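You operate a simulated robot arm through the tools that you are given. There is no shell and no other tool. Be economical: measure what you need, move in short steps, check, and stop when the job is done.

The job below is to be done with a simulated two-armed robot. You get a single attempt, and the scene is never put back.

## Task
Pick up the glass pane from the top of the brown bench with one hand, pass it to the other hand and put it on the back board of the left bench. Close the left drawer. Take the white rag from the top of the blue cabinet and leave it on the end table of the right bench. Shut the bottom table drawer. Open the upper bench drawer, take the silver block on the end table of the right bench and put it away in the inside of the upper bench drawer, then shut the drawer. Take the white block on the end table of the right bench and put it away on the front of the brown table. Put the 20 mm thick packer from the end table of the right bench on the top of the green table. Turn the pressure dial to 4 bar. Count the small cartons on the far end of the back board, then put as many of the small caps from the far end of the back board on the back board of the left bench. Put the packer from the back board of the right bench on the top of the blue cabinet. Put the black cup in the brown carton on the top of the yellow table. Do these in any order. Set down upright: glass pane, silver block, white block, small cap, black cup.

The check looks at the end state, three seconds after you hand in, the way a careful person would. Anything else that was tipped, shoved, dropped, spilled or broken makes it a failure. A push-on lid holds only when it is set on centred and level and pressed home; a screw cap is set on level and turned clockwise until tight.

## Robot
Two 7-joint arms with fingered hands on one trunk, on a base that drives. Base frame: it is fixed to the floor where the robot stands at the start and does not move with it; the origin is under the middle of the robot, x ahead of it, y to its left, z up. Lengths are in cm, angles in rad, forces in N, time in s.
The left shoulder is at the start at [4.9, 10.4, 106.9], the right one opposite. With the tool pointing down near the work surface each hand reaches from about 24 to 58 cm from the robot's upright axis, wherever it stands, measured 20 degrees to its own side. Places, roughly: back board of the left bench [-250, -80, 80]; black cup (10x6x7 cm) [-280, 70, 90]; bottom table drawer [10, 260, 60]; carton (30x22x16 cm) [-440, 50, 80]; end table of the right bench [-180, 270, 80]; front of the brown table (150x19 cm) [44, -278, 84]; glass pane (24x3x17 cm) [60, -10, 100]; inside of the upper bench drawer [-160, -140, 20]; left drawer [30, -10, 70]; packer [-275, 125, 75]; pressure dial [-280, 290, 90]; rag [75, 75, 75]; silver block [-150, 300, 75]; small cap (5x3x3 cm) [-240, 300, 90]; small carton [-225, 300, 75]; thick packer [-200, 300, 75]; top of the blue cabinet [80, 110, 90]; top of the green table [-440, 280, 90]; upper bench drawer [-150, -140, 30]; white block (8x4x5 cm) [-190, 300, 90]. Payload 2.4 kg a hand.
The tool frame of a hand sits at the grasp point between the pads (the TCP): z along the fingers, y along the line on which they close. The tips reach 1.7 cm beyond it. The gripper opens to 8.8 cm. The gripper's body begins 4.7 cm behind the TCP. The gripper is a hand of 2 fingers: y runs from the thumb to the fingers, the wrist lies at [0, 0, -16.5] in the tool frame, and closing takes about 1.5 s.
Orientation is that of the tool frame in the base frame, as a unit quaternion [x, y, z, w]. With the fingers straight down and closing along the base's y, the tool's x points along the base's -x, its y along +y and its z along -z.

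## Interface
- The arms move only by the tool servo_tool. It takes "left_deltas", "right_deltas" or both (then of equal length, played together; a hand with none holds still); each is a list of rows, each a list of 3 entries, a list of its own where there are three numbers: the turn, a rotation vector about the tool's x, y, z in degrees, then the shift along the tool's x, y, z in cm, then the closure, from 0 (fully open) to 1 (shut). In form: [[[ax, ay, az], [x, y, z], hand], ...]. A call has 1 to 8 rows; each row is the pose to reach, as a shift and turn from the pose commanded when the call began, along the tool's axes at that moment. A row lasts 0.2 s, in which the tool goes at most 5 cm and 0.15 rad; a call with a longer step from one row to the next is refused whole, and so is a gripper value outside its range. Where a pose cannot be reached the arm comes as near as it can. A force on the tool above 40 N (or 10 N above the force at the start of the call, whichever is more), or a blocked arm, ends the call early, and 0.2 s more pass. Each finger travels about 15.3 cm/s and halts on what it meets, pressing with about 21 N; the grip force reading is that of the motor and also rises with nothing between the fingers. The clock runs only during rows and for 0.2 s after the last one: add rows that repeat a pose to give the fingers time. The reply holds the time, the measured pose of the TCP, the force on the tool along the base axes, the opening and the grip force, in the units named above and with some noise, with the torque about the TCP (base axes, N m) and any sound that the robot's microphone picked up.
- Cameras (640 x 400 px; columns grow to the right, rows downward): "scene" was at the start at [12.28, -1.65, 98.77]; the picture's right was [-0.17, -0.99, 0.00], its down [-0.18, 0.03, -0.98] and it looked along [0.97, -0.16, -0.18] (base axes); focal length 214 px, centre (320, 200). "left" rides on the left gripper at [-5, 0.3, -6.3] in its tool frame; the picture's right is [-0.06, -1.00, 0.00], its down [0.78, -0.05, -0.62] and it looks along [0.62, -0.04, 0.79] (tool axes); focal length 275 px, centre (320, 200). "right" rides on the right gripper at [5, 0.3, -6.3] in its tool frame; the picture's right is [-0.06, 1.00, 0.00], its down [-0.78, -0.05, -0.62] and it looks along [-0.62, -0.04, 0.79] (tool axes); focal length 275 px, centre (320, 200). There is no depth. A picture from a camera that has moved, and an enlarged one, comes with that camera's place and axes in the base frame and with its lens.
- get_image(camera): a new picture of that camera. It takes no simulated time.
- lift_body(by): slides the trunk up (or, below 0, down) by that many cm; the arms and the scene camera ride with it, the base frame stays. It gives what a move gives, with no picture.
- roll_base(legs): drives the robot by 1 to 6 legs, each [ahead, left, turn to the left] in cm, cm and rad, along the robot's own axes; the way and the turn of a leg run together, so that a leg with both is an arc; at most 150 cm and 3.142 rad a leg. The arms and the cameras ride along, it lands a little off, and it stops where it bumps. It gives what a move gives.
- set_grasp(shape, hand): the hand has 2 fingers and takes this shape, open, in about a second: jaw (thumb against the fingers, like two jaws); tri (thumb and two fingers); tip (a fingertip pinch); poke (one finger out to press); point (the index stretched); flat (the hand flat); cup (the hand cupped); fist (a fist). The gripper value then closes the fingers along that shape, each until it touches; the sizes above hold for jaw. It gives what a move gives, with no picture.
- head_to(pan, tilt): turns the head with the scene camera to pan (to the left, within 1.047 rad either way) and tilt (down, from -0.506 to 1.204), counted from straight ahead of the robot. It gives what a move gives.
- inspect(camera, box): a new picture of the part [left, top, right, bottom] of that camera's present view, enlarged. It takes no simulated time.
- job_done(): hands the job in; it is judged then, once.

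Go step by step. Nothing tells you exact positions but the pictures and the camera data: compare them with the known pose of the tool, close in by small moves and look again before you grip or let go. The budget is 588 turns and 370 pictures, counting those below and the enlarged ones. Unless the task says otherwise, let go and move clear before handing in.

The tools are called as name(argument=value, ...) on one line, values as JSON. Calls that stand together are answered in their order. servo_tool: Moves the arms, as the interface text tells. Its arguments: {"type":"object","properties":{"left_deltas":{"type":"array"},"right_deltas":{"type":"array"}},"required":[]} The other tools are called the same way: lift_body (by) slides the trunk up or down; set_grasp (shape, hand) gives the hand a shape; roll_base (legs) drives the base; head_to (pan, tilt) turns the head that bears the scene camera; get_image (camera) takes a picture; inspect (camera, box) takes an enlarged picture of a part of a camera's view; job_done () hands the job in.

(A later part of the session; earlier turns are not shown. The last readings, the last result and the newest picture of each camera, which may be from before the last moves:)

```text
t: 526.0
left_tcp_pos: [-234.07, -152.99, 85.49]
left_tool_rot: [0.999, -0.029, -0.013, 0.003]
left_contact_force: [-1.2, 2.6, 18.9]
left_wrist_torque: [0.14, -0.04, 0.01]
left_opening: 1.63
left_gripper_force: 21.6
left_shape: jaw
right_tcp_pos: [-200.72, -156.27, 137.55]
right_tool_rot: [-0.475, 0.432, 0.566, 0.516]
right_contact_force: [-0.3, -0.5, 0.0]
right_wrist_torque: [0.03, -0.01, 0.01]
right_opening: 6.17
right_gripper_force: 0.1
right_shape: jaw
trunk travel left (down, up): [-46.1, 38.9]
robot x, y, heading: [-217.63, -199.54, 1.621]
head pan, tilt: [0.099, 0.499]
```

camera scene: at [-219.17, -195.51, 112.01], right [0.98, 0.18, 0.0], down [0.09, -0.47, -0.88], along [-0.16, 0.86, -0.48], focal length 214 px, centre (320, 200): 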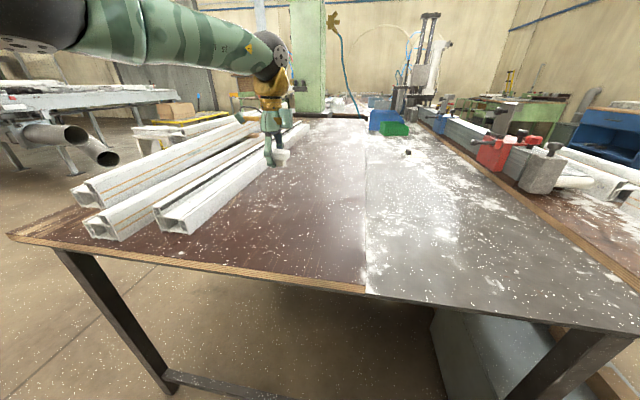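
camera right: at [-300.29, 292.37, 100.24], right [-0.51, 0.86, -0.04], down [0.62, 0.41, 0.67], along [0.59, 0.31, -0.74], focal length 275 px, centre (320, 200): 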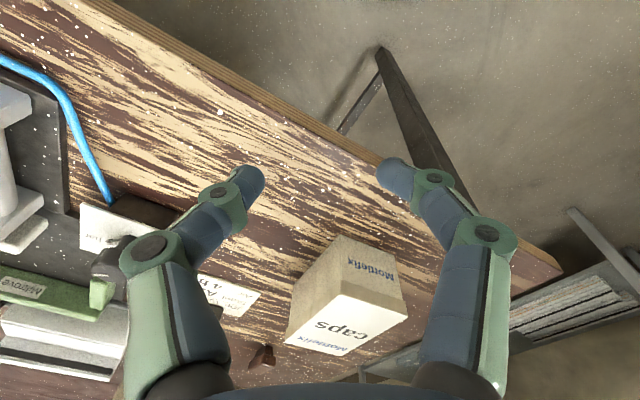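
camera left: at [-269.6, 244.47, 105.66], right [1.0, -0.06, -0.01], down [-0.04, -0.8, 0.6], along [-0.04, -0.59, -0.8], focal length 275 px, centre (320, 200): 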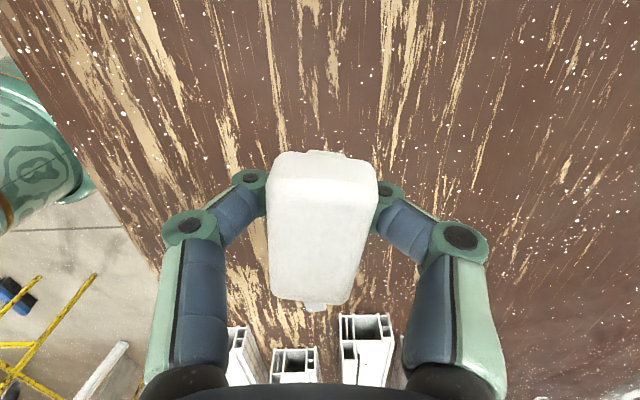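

The cap touches the board. I'll release and rise.

servo_tool(left_deltas=[[[0, 0, 0], [0, 0, -0.1], 0.9], [[0, 0, 0], [0, 0, -0.1], 0.5], [[0, 0, 0], [0, 0, -0.1], 0.3], [[0, 0, 0], [0, 0, -3], 0.3], [[0, 0, 0], [0, 0, -7], 0.3], [[0, 0, 0], [0, 0, -11], 0.3], [[0, 0, 0], [0, 0, -14], 0.3]])

get_image(camera="left")

```text
t: 527.6
left_tcp_pos: [-233.9, -153.05, 99.29]
left_tool_rot: [1.0, -0.027, -0.014, 0.007]
left_contact_force: [-0.5, -0.3, -0.2]
left_wrist_torque: [-0.02, 0.0, -0.05]
left_opening: 6.16
left_gripper_force: 0.2
left_shape: jaw
right_tcp_pos: [-200.78, -156.18, 137.46]
right_tool_rot: [-0.476, 0.431, 0.567, 0.516]
right_contact_force: [0.0, 0.2, 0.5]
right_wrist_torque: [0.01, 0.04, -0.01]
right_opening: 6.17
right_gripper_force: 0.0
right_shape: jaw
trunk travel left (down, up): [-46.1, 38.9]
robot x, y, heading: [-217.52, -199.54, 1.62]
head pan, tilt: [0.099, 0.499]
```

```text
134 pictures are left
camera left: at [-238.71, -153.02, 105.75], right [-0.01, 1.0, -0.01], down [0.8, 0.01, 0.6], along [0.6, -0.01, -0.8], focal length 275 px, centre (320, 200)
```

left: 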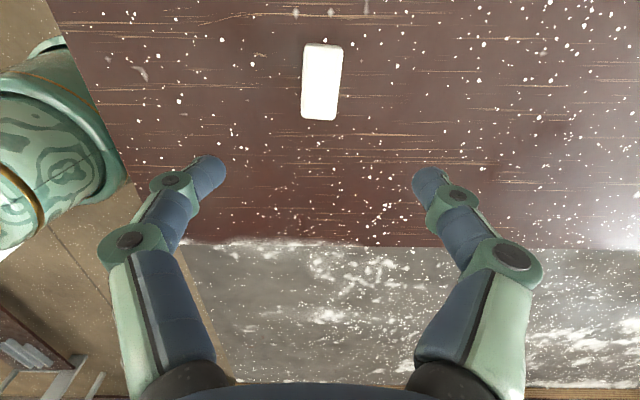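

The white cap stands on the back board. While my hand is free I'll open the upper bench drawer: around to the front side of the left bench.

roll_base(legs=[[-16, 0, -0.05], [0, -140, 0], [0, 0, 1.57], [0, -95, 0]])

head_to(pan=0.1, tilt=0.7)

get_image(camera="scene")

```text
t: 544.1
left_tcp_pos: [-124.78, -133.76, 99.39]
left_tool_rot: [0.733, 0.68, -0.004, 0.014]
left_contact_force: [0.0, 1.0, 0.0]
left_wrist_torque: [0.01, -0.01, -0.02]
left_opening: 6.12
left_gripper_force: 0.2
left_shape: jaw
right_tcp_pos: [-120.99, -100.63, 137.48]
right_tool_rot: [-0.642, -0.024, 0.766, -0.028]
right_contact_force: [0.1, -0.2, 0.1]
right_wrist_torque: [0.01, 0.01, -0.01]
right_opening: 6.14
right_gripper_force: 0.0
right_shape: jaw
trunk travel left (down, up): [-46.1, 38.9]
robot x, y, heading: [-78.21, -118.11, -3.11]
head pan, tilt: [0.099, 0.499]
```

```text
t: 544.9
left_tcp_pos: [-124.75, -133.83, 99.17]
left_tool_rot: [0.733, 0.68, -0.006, 0.014]
left_contact_force: [0.5, -0.3, 1.0]
left_wrist_torque: [0.0, -0.04, 0.0]
left_opening: 6.13
left_gripper_force: 0.1
left_shape: jaw
right_tcp_pos: [-120.98, -100.62, 137.48]
right_tool_rot: [-0.642, -0.024, 0.766, -0.028]
right_contact_force: [0.1, -0.1, 0.1]
right_wrist_torque: [0.01, -0.02, 0.02]
right_opening: 6.17
right_gripper_force: 0.0
right_shape: jaw
trunk travel left (down, up): [-46.1, 38.9]
robot x, y, heading: [-78.17, -118.48, -3.108]
head pan, tilt: [0.099, 0.7]
```

```text
133 pictures are left
camera scene: at [-89.78, -119.66, 110.24], right [-0.13, 0.99, 0.0], down [0.64, 0.08, -0.77], along [-0.76, -0.1, -0.64], focal length 214 px, centre (320, 200)
```

scene: 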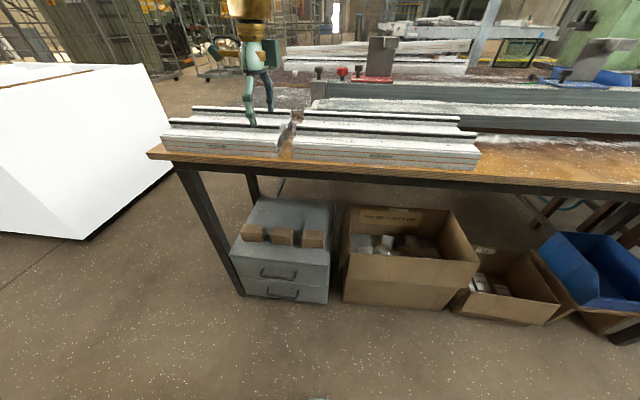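

The upper drawer's handle is at about (-134, -143, 29), below the bench edge. I'll move closer, lower the trunk and bring the left hand above the handle.

roll_base(legs=[[0, 10, -0.03], [11, 0, 0]])

lift_body(by=-38)

get_image(camera="scene")

get_image(camera="left")

```text
t: 546.8
left_tcp_pos: [-136.1, -142.43, 99.25]
left_tool_rot: [0.743, 0.669, -0.005, 0.015]
left_contact_force: [-0.1, 0.2, -0.2]
left_wrist_torque: [0.02, -0.01, -0.04]
left_opening: 6.13
left_gripper_force: 0.1
left_shape: jaw
right_tcp_pos: [-131.57, -109.31, 137.43]
right_tool_rot: [-0.643, -0.016, 0.765, -0.018]
right_contact_force: [-0.4, 0.0, 0.7]
right_wrist_torque: [0.01, 0.01, 0.01]
right_opening: 6.14
right_gripper_force: 0.1
right_shape: jaw
trunk travel left (down, up): [-46.1, 38.9]
robot x, y, heading: [-89.24, -128.35, 3.143]
head pan, tilt: [0.099, 0.7]
```

```text
t: 548.2
left_tcp_pos: [-136.32, -142.24, 89.83]
left_tool_rot: [0.743, 0.669, -0.009, 0.008]
left_contact_force: [8.6, -1.9, 21.4]
left_wrist_torque: [0.08, 0.85, 0.05]
left_opening: 5.96
left_gripper_force: 0.1
left_shape: jaw
right_tcp_pos: [-131.29, -109.26, 127.3]
right_tool_rot: [-0.644, -0.016, 0.765, -0.018]
right_contact_force: [-0.6, -0.3, -0.1]
right_wrist_torque: [-0.02, 0.01, 0.04]
right_opening: 6.16
right_gripper_force: 0.1
right_shape: jaw
trunk travel left (down, up): [-36.0, 49.0]
robot x, y, heading: [-89.28, -128.43, -3.138]
head pan, tilt: [0.099, 0.7]
stopped: the force on the tool passed its limit at 59 N (the readings are from after the stop); the commanded pose is now the measured one
```

```text
132 pictures are left
camera scene: at [-100.83, -129.25, 100.09], right [-0.1, 0.99, 0.0], down [0.64, 0.06, -0.77], along [-0.76, -0.08, -0.64], focal length 214 px, centre (320, 200)
```

scene: 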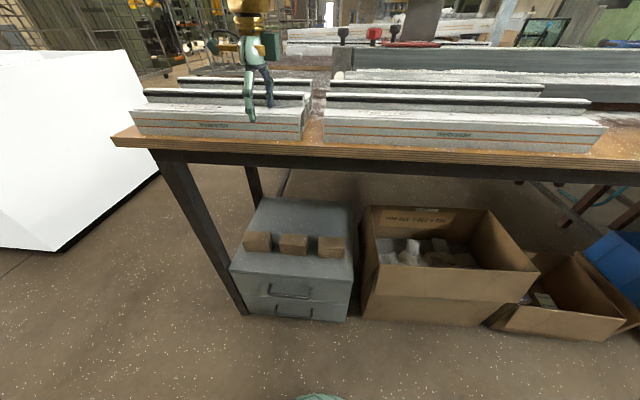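

```text
131 pictures are left
camera left: at [-136.46, -147.07, 96.23], right [-1.0, 0.04, 0.0], down [0.03, 0.8, 0.6], along [0.02, 0.6, -0.8], focal length 275 px, centre (320, 200)
```

left: 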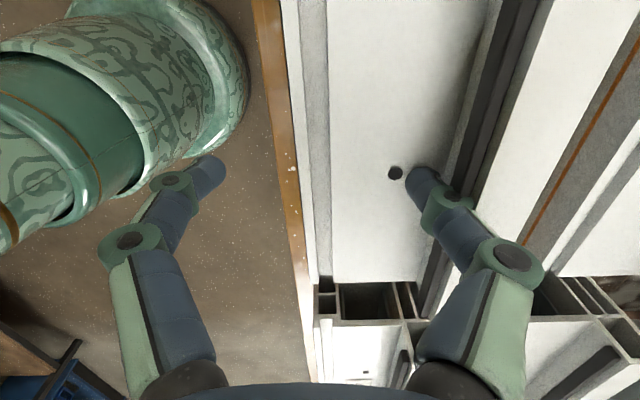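

The hand came down on the profiles near the bench edge. I'll lift off at once, back away, and use a horizontal hand that pinches the handle from the front.

lift_body(by=6)

roll_base(legs=[[-32, 0, 0]])

servo_tool(left_deltas=[[[8.3, 0, 0], [0, 1, 1], 0.4], [[16.6, 0, 0], [0, 2, 2], 0.4], [[24.9, 0, 0], [0, 3, 3], 0.4], [[33.2, 0, 0], [0, 3, 5], 0.4], [[41.5, 0, 0], [0, 3, 7], 0.4], [[49.8, 0, 0], [0, 3, 9], 0.4], [[58.1, 0, 0], [0, 3, 11], 0.4], [[66.4, 0, 0], [0, 3, 13], 0.4]])

servo_tool(left_deltas=[[[8, 0, 0], [0, 0, 0], 0.4], [[16, 0, 0], [0, 0, 0], 0.4], [[23.6, 0, 0], [0, 0, 0], 0.4]])

get_image(camera="scene")

```text
t: 549.2
left_tcp_pos: [-136.41, -142.35, 95.47]
left_tool_rot: [0.743, 0.67, -0.007, 0.01]
left_contact_force: [0.3, -0.2, 0.0]
left_wrist_torque: [0.02, 0.01, 0.0]
left_opening: 6.14
left_gripper_force: 0.1
left_shape: jaw
right_tcp_pos: [-131.51, -109.46, 133.46]
right_tool_rot: [-0.644, -0.016, 0.765, -0.018]
right_contact_force: [-0.7, 0.2, 0.3]
right_wrist_torque: [0.02, 0.0, -0.01]
right_opening: 6.16
right_gripper_force: 0.1
right_shape: jaw
trunk travel left (down, up): [-42.0, 43.0]
robot x, y, heading: [-89.4, -128.34, 3.142]
head pan, tilt: [0.099, 0.7]
```

```text
t: 551.3
left_tcp_pos: [-104.37, -142.38, 95.6]
left_tool_rot: [0.741, 0.671, -0.008, 0.01]
left_contact_force: [0.3, -0.4, -1.2]
left_wrist_torque: [0.01, 0.04, -0.01]
left_opening: 6.13
left_gripper_force: 0.1
left_shape: jaw
right_tcp_pos: [-99.56, -109.4, 133.27]
right_tool_rot: [-0.644, -0.016, 0.765, -0.018]
right_contact_force: [-0.3, -1.3, -0.2]
right_wrist_torque: [0.04, -0.01, -0.01]
right_opening: 6.17
right_gripper_force: 0.1
right_shape: jaw
trunk travel left (down, up): [-42.0, 43.0]
robot x, y, heading: [-57.33, -128.34, -3.14]
head pan, tilt: [0.099, 0.7]
```

```text
t: 553.1
left_tcp_pos: [-101.61, -142.09, 88.4]
left_tool_rot: [0.696, 0.618, -0.25, -0.266]
left_contact_force: [0.3, -0.3, 0.6]
left_wrist_torque: [-0.05, 0.01, -0.02]
left_opening: 5.32
left_gripper_force: 0.0
left_shape: jaw
left hand out of reach, approached as far as the arm can: row 6, 7, 8
right_tcp_pos: [-99.8, -109.4, 133.26]
right_tool_rot: [-0.644, -0.016, 0.765, -0.018]
right_contact_force: [-0.2, 0.1, 0.1]
right_wrist_torque: [0.03, -0.05, -0.04]
right_opening: 6.16
right_gripper_force: 0.1
right_shape: jaw
trunk travel left (down, up): [-42.0, 43.0]
robot x, y, heading: [-57.25, -128.46, -3.141]
head pan, tilt: [0.099, 0.7]
```

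```text
t: 553.9
left_tcp_pos: [-101.48, -142.16, 88.5]
left_tool_rot: [0.696, 0.618, -0.25, -0.266]
left_contact_force: [0.5, 1.1, 0.6]
left_wrist_torque: [0.01, -0.04, 0.05]
left_opening: 5.3
left_gripper_force: 0.1
left_shape: jaw
left hand out of reach, approached as far as the arm can: row 1, 2, 3
right_tcp_pos: [-99.72, -109.49, 133.37]
right_tool_rot: [-0.644, -0.016, 0.765, -0.018]
right_contact_force: [1.0, 0.2, 0.0]
right_wrist_torque: [0.01, 0.01, 0.05]
right_opening: 6.17
right_gripper_force: 0.0
right_shape: jaw
trunk travel left (down, up): [-42.0, 43.0]
robot x, y, heading: [-57.05, -128.33, -3.143]
head pan, tilt: [0.099, 0.7]
```

```text
130 pictures are left
camera scene: at [-68.94, -129.27, 106.14], right [-0.1, 0.99, 0.0], down [0.64, 0.07, -0.76], along [-0.76, -0.08, -0.64], focal length 214 px, centre (320, 200)
```

scene: 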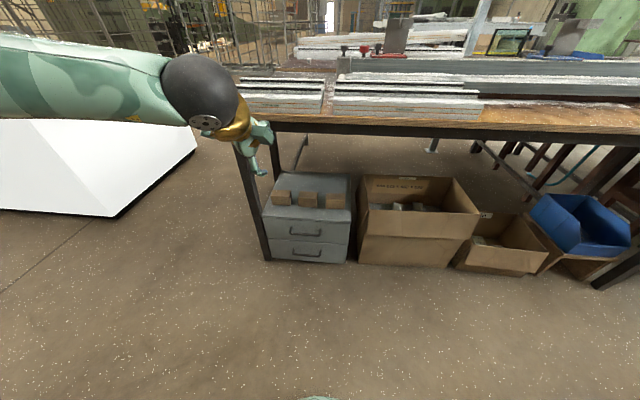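

The wrist stops at 43° pitch, which still allows a diagonal pinch over the handle bar. I'll lower the trunk here in free space, then the arm.

lift_body(by=-39)

servo_tool(left_deltas=[[[0, 0, 0], [0, 2.7, 2.9], 0.4], [[0, 0, 0], [0, 5.4, 5.9], 0.4], [[0, 0, 0], [0, 8.2, 8.8], 0.4], [[0, 0, 0], [0, 10.5, 11.3], 0.4]])

get_image(camera="left")

get_image(camera="scene")

```text
t: 557.7
left_tcp_pos: [-99.43, -142.09, 41.36]
left_tool_rot: [0.719, 0.644, -0.173, -0.196]
left_contact_force: [-0.2, 0.2, -0.6]
left_wrist_torque: [0.01, 0.03, -0.01]
left_opening: 5.29
left_gripper_force: 0.0
left_shape: jaw
right_tcp_pos: [-105.57, -109.63, 87.74]
right_tool_rot: [-0.705, -0.014, 0.709, -0.019]
right_contact_force: [0.0, -0.1, -0.5]
right_wrist_torque: [0.02, -0.02, 0.01]
right_opening: 6.19
right_gripper_force: 0.1
right_shape: jaw
trunk travel left (down, up): [-3.0, 82.0]
robot x, y, heading: [-57.13, -128.65, -3.145]
head pan, tilt: [0.099, 0.7]
```

```text
t: 558.7
left_tcp_pos: [-99.4, -142.28, 41.34]
left_tool_rot: [0.72, 0.643, -0.173, -0.197]
left_contact_force: [0.7, -0.1, -0.4]
left_wrist_torque: [0.0, 0.03, 0.03]
left_opening: 5.26
left_gripper_force: 0.0
left_shape: jaw
left hand out of reach, approached as far as the arm can: row 1, 2, 3, 4
right_tcp_pos: [-105.61, -109.56, 87.73]
right_tool_rot: [-0.705, -0.014, 0.709, -0.02]
right_contact_force: [-1.0, 0.0, 1.1]
right_wrist_torque: [0.01, -0.02, 0.0]
right_opening: 6.18
right_gripper_force: 0.2
right_shape: jaw
trunk travel left (down, up): [-3.0, 82.0]
robot x, y, heading: [-57.33, -127.94, -3.143]
head pan, tilt: [0.099, 0.7]
```

```text
129 pictures are left
camera left: at [-96.48, -147.43, 46.63], right [-0.86, 0.03, 0.51], down [0.36, 0.75, 0.56], along [-0.36, 0.67, -0.66], focal length 275 px, centre (320, 200)
```

left: 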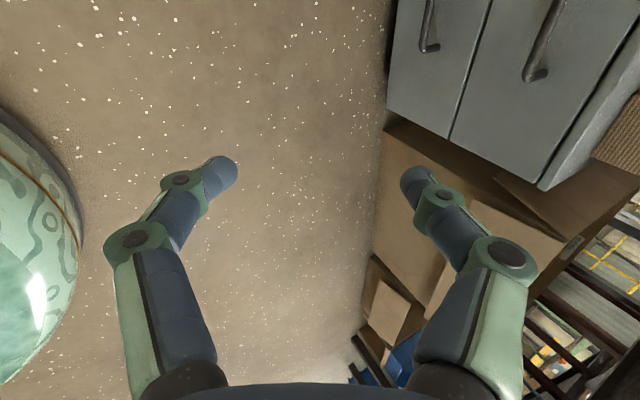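

```text
128 pictures are left
camera scene: at [-70.63, -129.27, 67.53], right [-0.1, 0.99, 0.0], down [0.64, 0.07, -0.76], along [-0.76, -0.08, -0.64], focal length 214 px, centre (320, 200)
```

scene: 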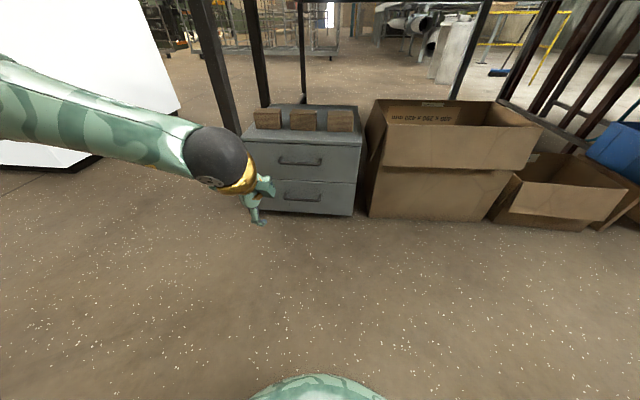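

The hand needs to come 10 cm lower. I'll lower it while letting the pitch relax a little.

servo_tool(left_deltas=[[[-3, 0, 0], [0, 1.6, 2.7], 0.4], [[-6, 0, 0], [0, 3.2, 5.4], 0.4], [[-9, 0, 0], [0, 4.6, 8.1], 0.4], [[-12, 0, 0], [0, 5.2, 9], 0.4]])

```text
t: 559.7
left_tcp_pos: [-99.42, -142.62, 31.24]
left_tool_rot: [0.736, 0.658, -0.104, -0.121]
left_contact_force: [1.2, 0.0, -0.1]
left_wrist_torque: [-0.02, 0.03, 0.03]
left_opening: 5.29
left_gripper_force: 0.1
left_shape: jaw
right_tcp_pos: [-105.6, -109.57, 87.72]
right_tool_rot: [-0.705, -0.013, 0.709, -0.019]
right_contact_force: [-0.7, 0.0, 0.5]
right_wrist_torque: [0.02, 0.01, -0.03]
right_opening: 6.17
right_gripper_force: 0.0
right_shape: jaw
trunk travel left (down, up): [-3.0, 82.0]
robot x, y, heading: [-57.1, -128.31, -3.143]
head pan, tilt: [0.099, 0.7]
```

Now at handle height. I'll raise the right hand clear of the bench, lift the left slightly, then drive forward over the handle.

servo_tool(right_deltas=[[[0, 0, 0], [-4, 0, -1], 0.3], [[0, 0, 0], [-8, 0, -2], 0.3], [[0, 0, 0], [-12, 0, -3], 0.3], [[0, 0, 0], [-16, 0, -4], 0.3], [[0, 0, 0], [-20, 0, -5], 0.3], [[0, 0, 0], [-24, 0, -6], 0.3]], left_deltas=[[[0, 0, 0], [0, -0.8, -2.4], 0.61], [[0, 0, 0], [0, -1.6, -4.8], 0.61], [[0, 0, 0], [0, -1.6, -4.8], 0.61], [[0, 0, 0], [0, -1.6, -4.8], 0.61], [[0, 0, 0], [0, -1.6, -4.8], 0.61], [[0, 0, 0], [0, -1.6, -4.8], 0.61]])

roll_base(legs=[[26, 0, 0]])

get_image(camera="scene")

get_image(camera="left")

```text
t: 561.1
left_tcp_pos: [-99.31, -142.61, 36.47]
left_tool_rot: [0.736, 0.657, -0.104, -0.121]
left_contact_force: [0.8, -0.1, -1.4]
left_wrist_torque: [0.0, 0.0, -0.02]
left_opening: 3.46
left_gripper_force: 0.0
left_shape: jaw
right_tcp_pos: [-103.34, -118.72, 96.54]
right_tool_rot: [-0.702, -0.008, 0.712, -0.023]
right_contact_force: [-0.7, 0.4, 0.6]
right_wrist_torque: [0.01, 0.05, 0.0]
right_opening: 6.14
right_gripper_force: 0.0
right_shape: jaw
right hand out of reach, approached as far as the arm can: row 1, 2, 3, 4, 5, 6
trunk travel left (down, up): [-3.0, 82.0]
robot x, y, heading: [-56.99, -128.48, -3.137]
head pan, tilt: [0.099, 0.7]
```

```text
t: 563.0
left_tcp_pos: [-125.78, -142.65, 36.42]
left_tool_rot: [0.736, 0.657, -0.105, -0.121]
left_contact_force: [1.1, -0.5, -0.5]
left_wrist_torque: [-0.04, 0.01, 0.01]
left_opening: 3.47
left_gripper_force: 0.1
left_shape: jaw
right_tcp_pos: [-129.81, -118.79, 96.57]
right_tool_rot: [-0.701, -0.007, 0.713, -0.022]
right_contact_force: [-0.5, 0.5, 0.2]
right_wrist_torque: [-0.01, 0.0, 0.01]
right_opening: 6.14
right_gripper_force: 0.1
right_shape: jaw
trunk travel left (down, up): [-3.0, 82.0]
robot x, y, heading: [-83.58, -128.6, -3.139]
head pan, tilt: [0.099, 0.7]
```

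```text
127 pictures are left
camera scene: at [-96.99, -129.3, 67.54], right [-0.1, 0.99, 0.0], down [0.64, 0.06, -0.76], along [-0.76, -0.08, -0.64], focal length 214 px, centre (320, 200)
```

scene: 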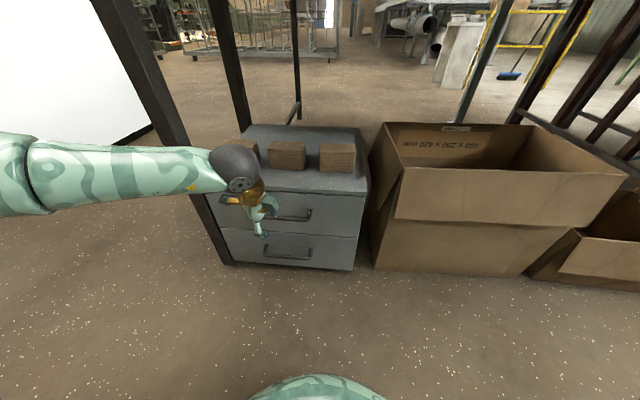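

```text
126 pictures are left
camera left: at [-124.07, -147.82, 42.3], right [-0.95, 0.04, 0.32], down [0.24, 0.76, 0.61], along [-0.21, 0.65, -0.73], focal length 275 px, centre (320, 200)
```

left: 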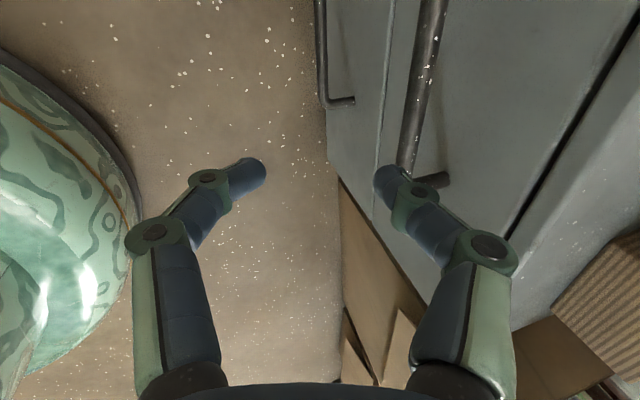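

The bar lies ahead and slightly below. I'll move 5 cm further and recheck with the hand camera.

roll_base(legs=[[5, 0, 0]])

get_image(camera="left")

```text
t: 563.9
left_tcp_pos: [-130.71, -142.76, 36.35]
left_tool_rot: [0.736, 0.658, -0.105, -0.121]
left_contact_force: [-0.2, -0.7, 0.6]
left_wrist_torque: [0.0, -0.03, -0.01]
left_opening: 3.47
left_gripper_force: 0.0
left_shape: jaw
right_tcp_pos: [-134.62, -118.84, 96.54]
right_tool_rot: [-0.701, -0.008, 0.713, -0.022]
right_contact_force: [0.0, -0.2, 0.6]
right_wrist_torque: [0.0, -0.01, -0.02]
right_opening: 6.2
right_gripper_force: 0.1
right_shape: jaw
trunk travel left (down, up): [-3.0, 82.0]
robot x, y, heading: [-88.93, -128.05, -3.14]
head pan, tilt: [0.099, 0.7]
```

```text
125 pictures are left
camera left: at [-129.02, -147.88, 42.3], right [-0.95, 0.04, 0.32], down [0.24, 0.76, 0.61], along [-0.21, 0.65, -0.73], focal length 275 px, centre (320, 200)
```

left: 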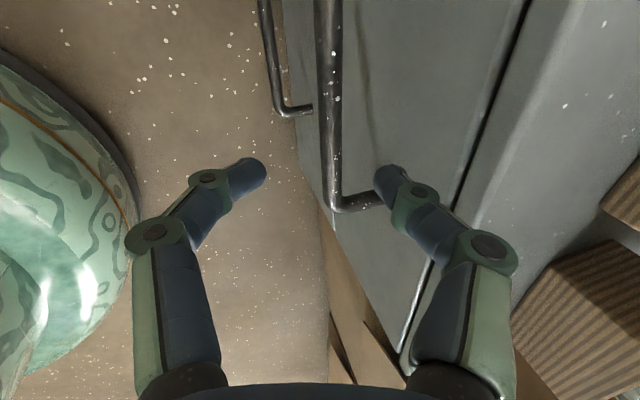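

The bar is at (-134.2, z 28.8), about 3 cm off the drawer face. I'll narrow the fingers and descend over it along the hand's axis.

servo_tool(left_deltas=[[[0, 0, 0], [0, -0.75, 0.25], 0.7], [[0, 0, 0], [0, -0.75, 3], 0.7], [[0, 0, 0], [0, -0.75, 5.5], 0.7], [[0, 0, 0], [0, -0.75, 7.8], 0.7]])

get_image(camera="left")

```text
t: 564.9
left_tcp_pos: [-133.79, -142.28, 29.18]
left_tool_rot: [0.736, 0.658, -0.105, -0.121]
left_contact_force: [6.0, 0.8, 2.0]
left_wrist_torque: [0.0, 0.27, -0.04]
left_opening: 2.55
left_gripper_force: 0.0
left_shape: jaw
right_tcp_pos: [-134.57, -118.98, 96.6]
right_tool_rot: [-0.701, -0.007, 0.713, -0.022]
right_contact_force: [0.0, -0.2, 0.3]
right_wrist_torque: [0.01, -0.01, 0.01]
right_opening: 6.14
right_gripper_force: 0.0
right_shape: jaw
trunk travel left (down, up): [-3.0, 82.0]
robot x, y, heading: [-88.91, -128.25, -3.14]
head pan, tilt: [0.099, 0.7]
```

```text
124 pictures are left
camera left: at [-132.08, -147.52, 34.99], right [-0.95, 0.04, 0.31], down [0.24, 0.76, 0.61], along [-0.21, 0.65, -0.73], focal length 275 px, centre (320, 200)
```

left: 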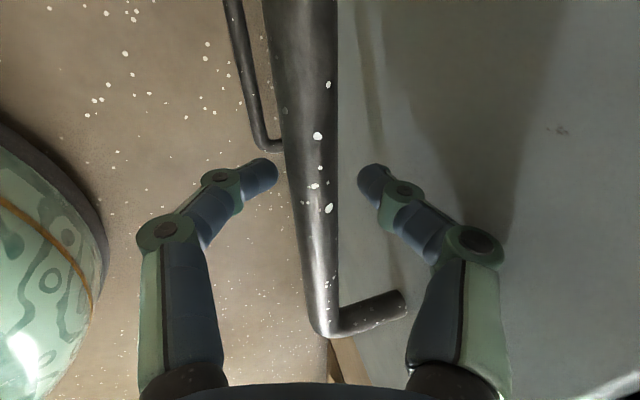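

The bar is between the fingers. I'll close and pull the drawer open by driving back.

servo_tool(left_deltas=[[[0, 0, 0], [0, 0, 0], 1], [[0, 0, 0], [0, 0, 0], 1], [[0, 0, 0], [0, 0, 0], 1]])

roll_base(legs=[[-22, 0, 0]])

get_image(camera="scene")

```text
t: 565.7
left_tcp_pos: [-133.82, -142.41, 29.16]
left_tool_rot: [0.736, 0.658, -0.105, -0.12]
left_contact_force: [1.6, 0.1, -1.1]
left_wrist_torque: [0.02, 0.05, -0.01]
left_opening: 0.01
left_gripper_force: 20.5
left_shape: jaw
right_tcp_pos: [-134.82, -118.84, 96.55]
right_tool_rot: [-0.701, -0.008, 0.713, -0.022]
right_contact_force: [-0.1, 0.1, 0.1]
right_wrist_torque: [0.0, -0.01, 0.01]
right_opening: 6.17
right_gripper_force: 0.0
right_shape: jaw
trunk travel left (down, up): [-3.0, 82.0]
robot x, y, heading: [-88.51, -128.43, -3.144]
head pan, tilt: [0.099, 0.7]
```

```text
t: 567.3
left_tcp_pos: [-112.68, -142.27, 29.19]
left_tool_rot: [0.736, 0.658, -0.104, -0.121]
left_contact_force: [0.4, -0.1, 0.1]
left_wrist_torque: [0.03, 0.0, 0.0]
left_opening: 0.0
left_gripper_force: 21.4
left_shape: jaw
right_tcp_pos: [-113.6, -118.88, 96.57]
right_tool_rot: [-0.701, -0.007, 0.713, -0.022]
right_contact_force: [-0.2, 0.2, 0.3]
right_wrist_torque: [-0.01, 0.0, 0.0]
right_opening: 6.17
right_gripper_force: 0.2
right_shape: jaw
trunk travel left (down, up): [-3.0, 82.0]
robot x, y, heading: [-67.62, -128.45, -3.139]
head pan, tilt: [0.099, 0.7]
```

```text
123 pictures are left
camera scene: at [-80.74, -129.27, 67.53], right [-0.1, 0.99, 0.0], down [0.64, 0.07, -0.76], along [-0.76, -0.08, -0.64], focal length 214 px, centre (320, 200)
```

scene: 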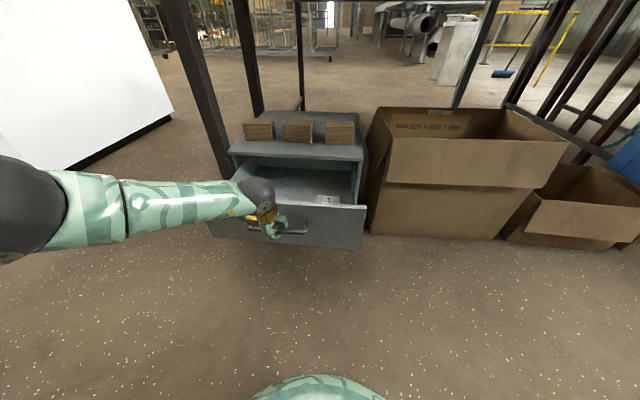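

The upper drawer is open about 20 cm. I'll release, rise clear, raise the trunk and drive along the front aisle to the silver block.

servo_tool(left_deltas=[[[0, 0, 0], [0, 0, 0], 0.7], [[0, 0, 0], [0, 0, 0], 0.65], [[0, 0, 0], [0, 0.2, -4], 0.65], [[0, 0, 0], [0, 0.4, -8], 0.65], [[0, 0, 0], [0, 0.4, -12], 0.65]])

roll_base(legs=[[-10, 0, 0]])

lift_body(by=38)

roll_base(legs=[[0, -148, 0], [0, -148, 0], [0, -140, 0]])

head_to(pan=0.2, tilt=0.5)

get_image(camera="scene")

```text
t: 568.5
left_tcp_pos: [-108.4, -142.93, 40.75]
left_tool_rot: [0.736, 0.658, -0.105, -0.121]
left_contact_force: [-0.2, 0.0, 0.5]
left_wrist_torque: [0.0, -0.04, -0.02]
left_opening: 3.04
left_gripper_force: 0.0
left_shape: jaw
right_tcp_pos: [-113.49, -118.86, 96.44]
right_tool_rot: [-0.701, -0.007, 0.713, -0.021]
right_contact_force: [0.6, 0.1, 0.7]
right_wrist_torque: [0.0, -0.02, -0.02]
right_opening: 6.17
right_gripper_force: 0.0
right_shape: jaw
trunk travel left (down, up): [-3.0, 82.0]
robot x, y, heading: [-67.37, -128.41, -3.138]
head pan, tilt: [0.099, 0.7]
```

```text
t: 569.7
left_tcp_pos: [-98.41, -143.01, 40.55]
left_tool_rot: [0.736, 0.658, -0.105, -0.12]
left_contact_force: [0.0, 0.6, -1.6]
left_wrist_torque: [0.03, 0.01, 0.01]
left_opening: 3.05
left_gripper_force: 0.0
left_shape: jaw
right_tcp_pos: [-103.6, -118.87, 96.63]
right_tool_rot: [-0.702, -0.008, 0.712, -0.022]
right_contact_force: [-0.4, -0.5, 0.1]
right_wrist_torque: [-0.01, 0.02, 0.01]
right_opening: 6.14
right_gripper_force: 0.0
right_shape: jaw
trunk travel left (down, up): [-3.0, 82.0]
robot x, y, heading: [-57.48, -128.12, -3.137]
head pan, tilt: [0.099, 0.7]
```

```text
t: 573.3
left_tcp_pos: [-98.53, -142.89, 78.54]
left_tool_rot: [0.736, 0.658, -0.105, -0.121]
left_contact_force: [-0.7, -0.1, 0.1]
left_wrist_torque: [0.0, 0.0, -0.02]
left_opening: 3.01
left_gripper_force: 0.0
left_shape: jaw
right_tcp_pos: [-103.46, -118.86, 134.56]
right_tool_rot: [-0.702, -0.009, 0.712, -0.022]
right_contact_force: [1.2, -0.1, -1.1]
right_wrist_torque: [0.0, 0.0, 0.02]
right_opening: 6.18
right_gripper_force: 0.1
right_shape: jaw
trunk travel left (down, up): [-41.0, 44.0]
robot x, y, heading: [-57.53, -128.15, -3.136]
head pan, tilt: [0.099, 0.7]
```

```text
t: 594.3
left_tcp_pos: [-105.51, 293.82, 78.69]
left_tool_rot: [0.726, 0.669, -0.106, -0.12]
left_contact_force: [-0.1, -0.7, -0.3]
left_wrist_torque: [0.02, -0.01, -0.03]
left_opening: 3.03
left_gripper_force: 0.1
left_shape: jaw
right_tcp_pos: [-111.24, 317.65, 134.53]
right_tool_rot: [-0.701, -0.018, 0.712, -0.033]
right_contact_force: [-0.7, -0.4, 0.5]
right_wrist_torque: [-0.02, 0.01, -0.03]
right_opening: 6.17
right_gripper_force: 0.1
right_shape: jaw
trunk travel left (down, up): [-41.0, 44.0]
robot x, y, heading: [-64.81, 309.84, -3.109]
head pan, tilt: [0.099, 0.7]
```

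```text
t: 595.0
left_tcp_pos: [-105.49, 293.73, 78.64]
left_tool_rot: [0.726, 0.669, -0.106, -0.12]
left_contact_force: [-0.5, 0.5, -0.2]
left_wrist_torque: [0.01, 0.01, 0.01]
left_opening: 3.08
left_gripper_force: 0.0
left_shape: jaw
right_tcp_pos: [-111.27, 317.71, 134.45]
right_tool_rot: [-0.701, -0.018, 0.712, -0.033]
right_contact_force: [-0.4, 0.0, 0.4]
right_wrist_torque: [-0.02, 0.02, -0.01]
right_opening: 6.17
right_gripper_force: 0.0
right_shape: jaw
trunk travel left (down, up): [-41.0, 44.0]
robot x, y, heading: [-64.88, 309.2, -3.112]
head pan, tilt: [0.201, 0.499]
```

```text
122 pictures are left
camera scene: at [-76.94, 307.33, 106.9], right [-0.23, 0.97, 0.0], down [0.47, 0.11, -0.88], along [-0.85, -0.2, -0.48], focal length 214 px, centre (320, 200)
```

scene: 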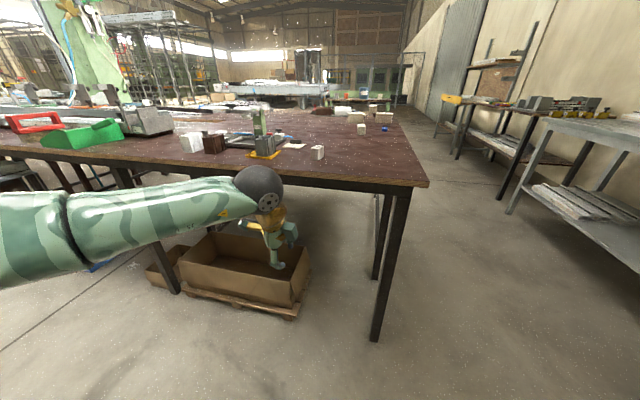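

The silver block is at about (-150, 289). I'll raise and straighten the left hand, then drive closer.

servo_tool(left_deltas=[[[-2.5, 0, 0], [0, -0.8, -2.5], 0.2], [[-5, 0, 0], [0, -1.6, -5], 0.2], [[-7.5, 0, 0], [0, -2.4, -7.5], 0.2], [[-10, 0, 0], [0, -3.2, -10], 0.2], [[-12.5, 0, 0], [0, -4, -12.5], 0.2], [[-15, 0, 0], [0, -4.8, -15], 0.2], [[-18, 0, 0], [0, -5.6, -17.5], 0.2]])

roll_base(legs=[[0, 0, -0.03], [40, 0, 0]])

get_image(camera="left")

```text
t: 596.6
left_tcp_pos: [-105.26, 293.69, 97.01]
left_tool_rot: [0.736, 0.677, 0.0, -0.004]
left_contact_force: [-0.4, -0.7, 0.4]
left_wrist_torque: [0.01, 0.01, -0.01]
left_opening: 7.02
left_gripper_force: 0.0
left_shape: jaw
right_tcp_pos: [-111.19, 317.78, 134.48]
right_tool_rot: [-0.701, -0.017, 0.712, -0.032]
right_contact_force: [-0.4, -0.4, 0.7]
right_wrist_torque: [-0.01, -0.01, -0.03]
right_opening: 6.17
right_gripper_force: 0.1
right_shape: jaw
trunk travel left (down, up): [-41.0, 44.0]
robot x, y, heading: [-64.78, 309.47, -3.11]
head pan, tilt: [0.201, 0.499]
```

```text
t: 599.5
left_tcp_pos: [-145.84, 294.81, 97.25]
left_tool_rot: [0.745, 0.667, -0.001, -0.004]
left_contact_force: [0.6, 0.5, 0.7]
left_wrist_torque: [-0.01, 0.01, 0.01]
left_opening: 7.06
left_gripper_force: 0.0
left_shape: jaw
right_tcp_pos: [-151.2, 318.8, 134.62]
right_tool_rot: [-0.702, -0.009, 0.712, -0.023]
right_contact_force: [0.3, -1.2, -0.1]
right_wrist_torque: [-0.04, -0.01, 0.04]
right_opening: 6.15
right_gripper_force: 0.0
right_shape: jaw
trunk travel left (down, up): [-41.0, 44.0]
robot x, y, heading: [-105.04, 309.41, -3.139]
head pan, tilt: [0.201, 0.499]
```

```text
121 pictures are left
camera left: at [-146.06, 289.74, 103.35], right [-1.0, 0.05, 0.01], down [0.04, 0.78, 0.62], along [0.03, 0.62, -0.78], focal length 275 px, centre (320, 200)
```

left: 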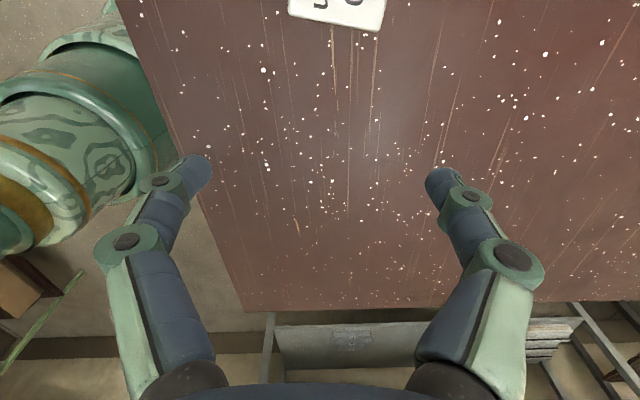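

The block is just at the picture's edge. I'll shift toward it for a full view.

servo_tool(left_deltas=[[[0, 0, 0], [-4, 0, 0], 0.1], [[0, 0, 0], [-8, 0, 0], 0.1]])

get_image(camera="left")

```text
t: 600.1
left_tcp_pos: [-146.82, 286.64, 97.01]
left_tool_rot: [0.746, 0.666, 0.0, -0.003]
left_contact_force: [0.2, 0.1, 0.5]
left_wrist_torque: [0.0, -0.01, 0.0]
left_opening: 7.92
left_gripper_force: 0.1
left_shape: jaw
right_tcp_pos: [-151.29, 318.94, 134.63]
right_tool_rot: [-0.701, -0.008, 0.713, -0.022]
right_contact_force: [-0.1, 0.5, -1.2]
right_wrist_torque: [0.01, 0.0, 0.0]
right_opening: 6.16
right_gripper_force: 0.0
right_shape: jaw
trunk travel left (down, up): [-41.0, 44.0]
robot x, y, heading: [-104.85, 309.38, -3.142]
head pan, tilt: [0.201, 0.499]
```

```text
120 pictures are left
camera left: at [-147.07, 281.69, 103.28], right [-1.0, 0.05, 0.01], down [0.04, 0.78, 0.62], along [0.03, 0.62, -0.78], focal length 275 px, centre (320, 200)
```

left: 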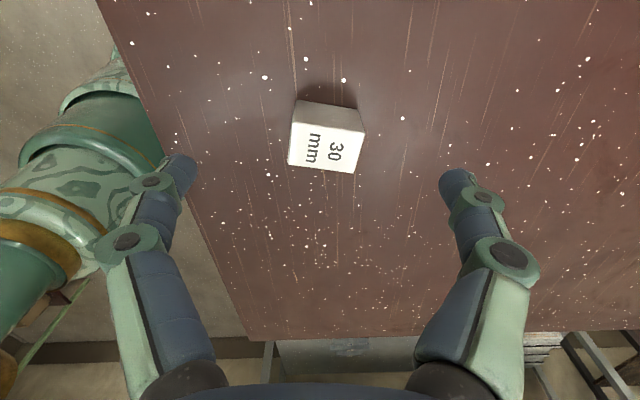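

The silver block is at (-147, 290), turned about 8°. I'll align, descend and grip.

servo_tool(left_deltas=[[[0, 0, 4], [1.7, -0.3, 1], 0.1], [[0, 0, 8], [3.35, -0.68, 3], 0.1], [[0, 0, 8], [3.35, -0.68, 6], 0.1], [[0, 0, 8], [3.35, -0.68, 8], 0.1]])

get_image(camera="left")

```text
t: 601.1
left_tcp_pos: [-147.11, 290.16, 89.07]
left_tool_rot: [0.79, 0.613, -0.002, -0.005]
left_contact_force: [0.1, 0.2, 0.0]
left_wrist_torque: [-0.01, -0.01, 0.05]
left_opening: 7.93
left_gripper_force: 0.2
left_shape: jaw
right_tcp_pos: [-151.12, 318.87, 134.58]
right_tool_rot: [-0.701, -0.008, 0.712, -0.023]
right_contact_force: [0.0, -0.2, 0.1]
right_wrist_torque: [-0.04, 0.03, 0.0]
right_opening: 6.16
right_gripper_force: 0.1
right_shape: jaw
trunk travel left (down, up): [-41.0, 44.0]
robot x, y, heading: [-105.22, 309.53, -3.14]
head pan, tilt: [0.201, 0.499]
```

```text
119 pictures are left
camera left: at [-148.04, 285.35, 95.4], right [-0.98, 0.19, 0.01], down [0.15, 0.77, 0.62], along [0.11, 0.61, -0.78], focal length 275 px, centre (320, 200)
```

left: 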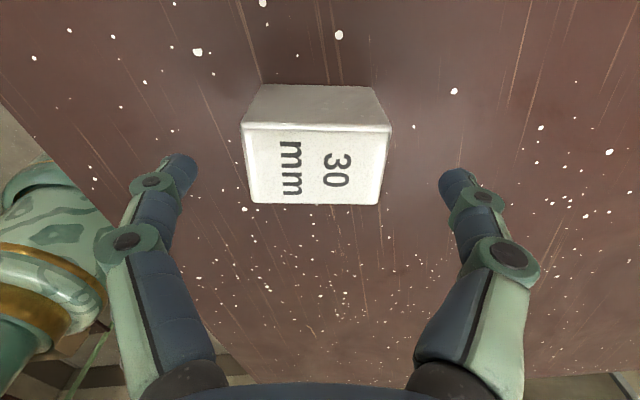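

Aligned with the block. I'll lower 3.4 cm, grip and lift.

servo_tool(left_deltas=[[[0, 0, 0], [0, 0, 1.7], 0.1], [[0, 0, 0], [0, 0, 3.3], 0.1], [[0, 0, 0], [0, 0, 3.3], 0.6], [[0, 0, 0], [0, 0, 3.3], 1], [[0, 0, 0], [0, 0, 3.3], 1], [[0, 0, 0], [0, 0, 0], 1], [[0, 0, 0], [0, 0, -5], 1], [[0, 0, 0], [0, 0, -9], 1]])

get_image(camera="left")

```text
t: 602.9
left_tcp_pos: [-146.91, 290.14, 98.01]
left_tool_rot: [0.79, 0.613, -0.001, -0.005]
left_contact_force: [0.0, -0.5, -0.6]
left_wrist_torque: [0.03, 0.01, -0.01]
left_opening: 3.82
left_gripper_force: 20.5
left_shape: jaw
right_tcp_pos: [-151.31, 318.86, 134.45]
right_tool_rot: [-0.701, -0.007, 0.713, -0.023]
right_contact_force: [0.0, 0.6, 0.0]
right_wrist_torque: [0.02, 0.01, -0.04]
right_opening: 6.15
right_gripper_force: 0.2
right_shape: jaw
trunk travel left (down, up): [-41.0, 44.0]
robot x, y, heading: [-104.96, 309.34, -3.137]
head pan, tilt: [0.201, 0.499]
```

```text
118 pictures are left
camera left: at [-147.69, 285.32, 104.3], right [-0.98, 0.19, 0.01], down [0.15, 0.77, 0.62], along [0.11, 0.61, -0.78], focal length 275 px, centre (320, 200)
```

left: 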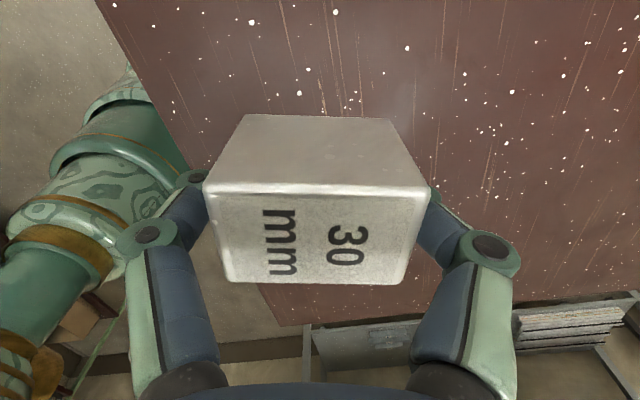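

Silver block in hand. I'll drive back along the aisle to the open drawer and lower the trunk there.

roll_base(legs=[[-42, 0, 0], [0, 146, 0], [0, 146, 0], [0, 143, 0]])

lift_body(by=-37)

head_to(pan=0.1, tilt=0.7)

get_image(camera="scene")

```text
t: 625.9
left_tcp_pos: [-92.46, -144.91, 97.88]
left_tool_rot: [0.782, 0.623, 0.0, -0.004]
left_contact_force: [1.0, -0.2, -0.7]
left_wrist_torque: [-0.01, 0.0, 0.02]
left_opening: 3.81
left_gripper_force: 21.1
left_shape: jaw
right_tcp_pos: [-97.45, -116.23, 134.42]
right_tool_rot: [-0.701, -0.018, 0.712, -0.033]
right_contact_force: [0.1, 1.0, -0.8]
right_wrist_torque: [0.04, -0.02, 0.01]
right_opening: 6.16
right_gripper_force: 0.1
right_shape: jaw
trunk travel left (down, up): [-41.0, 44.0]
robot x, y, heading: [-51.19, -125.01, -3.112]
head pan, tilt: [0.201, 0.499]
```

```text
t: 629.5
left_tcp_pos: [-92.38, -144.91, 61.01]
left_tool_rot: [0.782, 0.623, -0.001, -0.004]
left_contact_force: [0.3, 0.6, -0.5]
left_wrist_torque: [0.03, 0.04, -0.03]
left_opening: 3.83
left_gripper_force: 20.7
left_shape: jaw
right_tcp_pos: [-97.55, -116.36, 97.51]
right_tool_rot: [-0.701, -0.017, 0.712, -0.032]
right_contact_force: [-0.5, 0.5, -0.3]
right_wrist_torque: [0.03, 0.03, 0.02]
right_opening: 6.17
right_gripper_force: 0.1
right_shape: jaw
trunk travel left (down, up): [-4.0, 81.0]
robot x, y, heading: [-51.32, -124.3, -3.111]
head pan, tilt: [0.201, 0.499]
```

```text
t: 630.2
left_tcp_pos: [-92.54, -144.82, 61.02]
left_tool_rot: [0.782, 0.623, 0.0, -0.003]
left_contact_force: [0.7, 0.0, -0.7]
left_wrist_torque: [-0.02, -0.01, -0.02]
left_opening: 3.82
left_gripper_force: 21.0
left_shape: jaw
right_tcp_pos: [-97.5, -116.26, 97.49]
right_tool_rot: [-0.701, -0.018, 0.712, -0.033]
right_contact_force: [-0.1, -1.5, 0.8]
right_wrist_torque: [-0.02, -0.01, 0.01]
right_opening: 6.16
right_gripper_force: 0.1
right_shape: jaw
trunk travel left (down, up): [-4.0, 81.0]
robot x, y, heading: [-51.29, -124.62, -3.112]
head pan, tilt: [0.099, 0.7]
```

```text
117 pictures are left
camera scene: at [-64.44, -125.88, 68.49], right [-0.13, 0.99, 0.0], down [0.64, 0.08, -0.77], along [-0.76, -0.1, -0.64], focal length 214 px, centre (320, 200)
```

scene: 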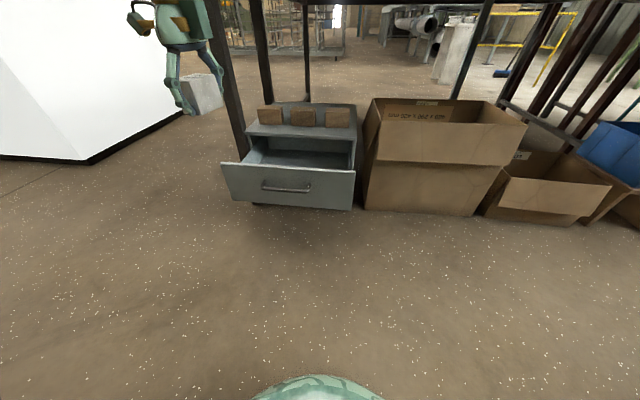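

The open drawer spans y -160 to -122, its rim at z 36. I'll lower the block to z 46, then drive forward over it.

servo_tool(left_deltas=[[[0, 0, 0], [0, 0, 4], 1], [[0, 0, 0], [0, 0, 8], 1], [[0, 0, 0], [0, 0, 12], 1], [[0, 0, 0], [0, 0, 15], 1]])

roll_base(legs=[[0, -4, -0.03], [34, 0, 0]])

get_image(camera="scene")

get_image(camera="left")

```text
t: 631.2
left_tcp_pos: [-92.61, -144.9, 45.96]
left_tool_rot: [0.782, 0.623, -0.002, -0.004]
left_contact_force: [0.3, -0.2, -0.9]
left_wrist_torque: [-0.02, 0.01, -0.02]
left_opening: 3.8
left_gripper_force: 21.1
left_shape: jaw
right_tcp_pos: [-97.56, -116.41, 97.47]
right_tool_rot: [-0.701, -0.017, 0.712, -0.031]
right_contact_force: [0.5, -0.7, -0.1]
right_wrist_torque: [-0.02, 0.01, -0.01]
right_opening: 6.15
right_gripper_force: 0.2
right_shape: jaw
trunk travel left (down, up): [-4.0, 81.0]
robot x, y, heading: [-51.19, -124.49, -3.113]
head pan, tilt: [0.099, 0.7]
```

```text
t: 633.9
left_tcp_pos: [-126.99, -139.41, 45.88]
left_tool_rot: [0.793, 0.61, -0.001, -0.004]
left_contact_force: [1.3, 0.6, -1.0]
left_wrist_torque: [-0.02, 0.0, 0.0]
left_opening: 3.83
left_gripper_force: 21.6
left_shape: jaw
right_tcp_pos: [-130.9, -110.58, 97.59]
right_tool_rot: [-0.701, -0.006, 0.712, -0.02]
right_contact_force: [0.5, 0.1, 0.4]
right_wrist_torque: [0.0, 0.01, 0.03]
right_opening: 6.16
right_gripper_force: 0.0
right_shape: jaw
trunk travel left (down, up): [-4.0, 81.0]
robot x, y, heading: [-84.89, -120.57, 3.14]
head pan, tilt: [0.099, 0.7]
```

```text
116 pictures are left
camera scene: at [-98.16, -121.33, 68.49], right [-0.1, 1.0, 0.0], down [0.64, 0.06, -0.76], along [-0.76, -0.07, -0.64], focal length 214 px, centre (320, 200)
```

scene: 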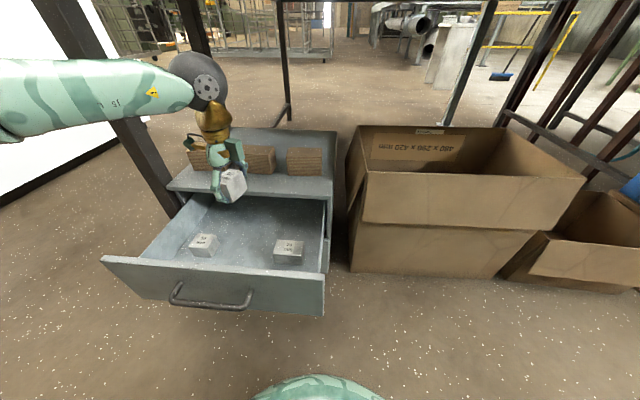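

```text
115 pictures are left
camera left: at [-127.94, -144.22, 52.19], right [-0.98, 0.2, 0.01], down [0.16, 0.77, 0.62], along [0.12, 0.61, -0.78], focal length 275 px, centre (320, 200)
```

left: 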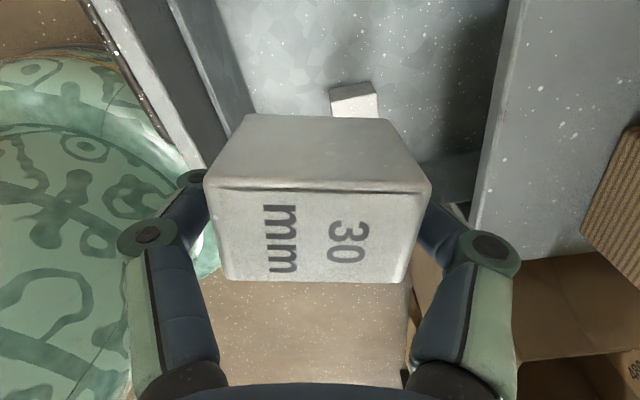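

Two other blocks are already in the drawer, with a free spot between them at about (-127, -143). I'll move there and lower.

servo_tool(left_deltas=[[[0, 0, 0], [-3.5, 0.9, 0], 1], [[0, 0, 0], [-3.5, 0.9, 4], 1], [[0, 0, 0], [-3.5, 0.9, 8], 1], [[0, 0, 0], [-3.5, 0.9, 12], 1], [[0, 0, 0], [-3.5, 0.9, 15], 1]])

get_image(camera="scene")

```text
t: 635.1
left_tcp_pos: [-126.95, -143.01, 31.05]
left_tool_rot: [0.793, 0.609, -0.001, -0.004]
left_contact_force: [0.0, -0.5, -0.8]
left_wrist_torque: [-0.02, 0.03, 0.01]
left_opening: 3.83
left_gripper_force: 21.5
left_shape: jaw
right_tcp_pos: [-130.87, -110.65, 97.55]
right_tool_rot: [-0.701, -0.006, 0.713, -0.02]
right_contact_force: [-0.5, -0.1, 0.4]
right_wrist_torque: [0.02, -0.02, 0.02]
right_opening: 6.16
right_gripper_force: 0.0
right_shape: jaw
trunk travel left (down, up): [-4.0, 81.0]
robot x, y, heading: [-84.79, -120.38, 3.141]
head pan, tilt: [0.099, 0.7]
```

```text
114 pictures are left
camera scene: at [-98.16, -121.33, 68.49], right [-0.1, 1.0, 0.0], down [0.64, 0.06, -0.76], along [-0.76, -0.07, -0.64], focal length 214 px, centre (320, 200)
```

scene: 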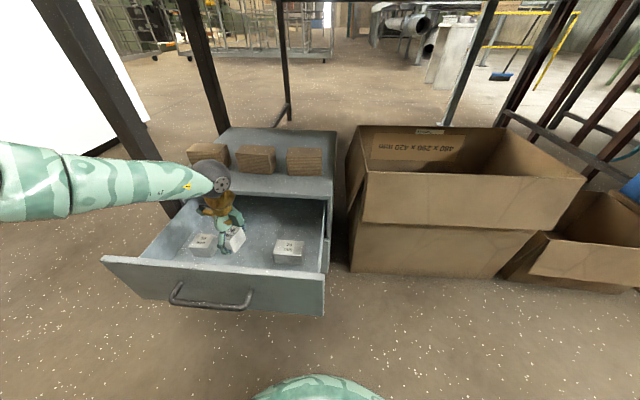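

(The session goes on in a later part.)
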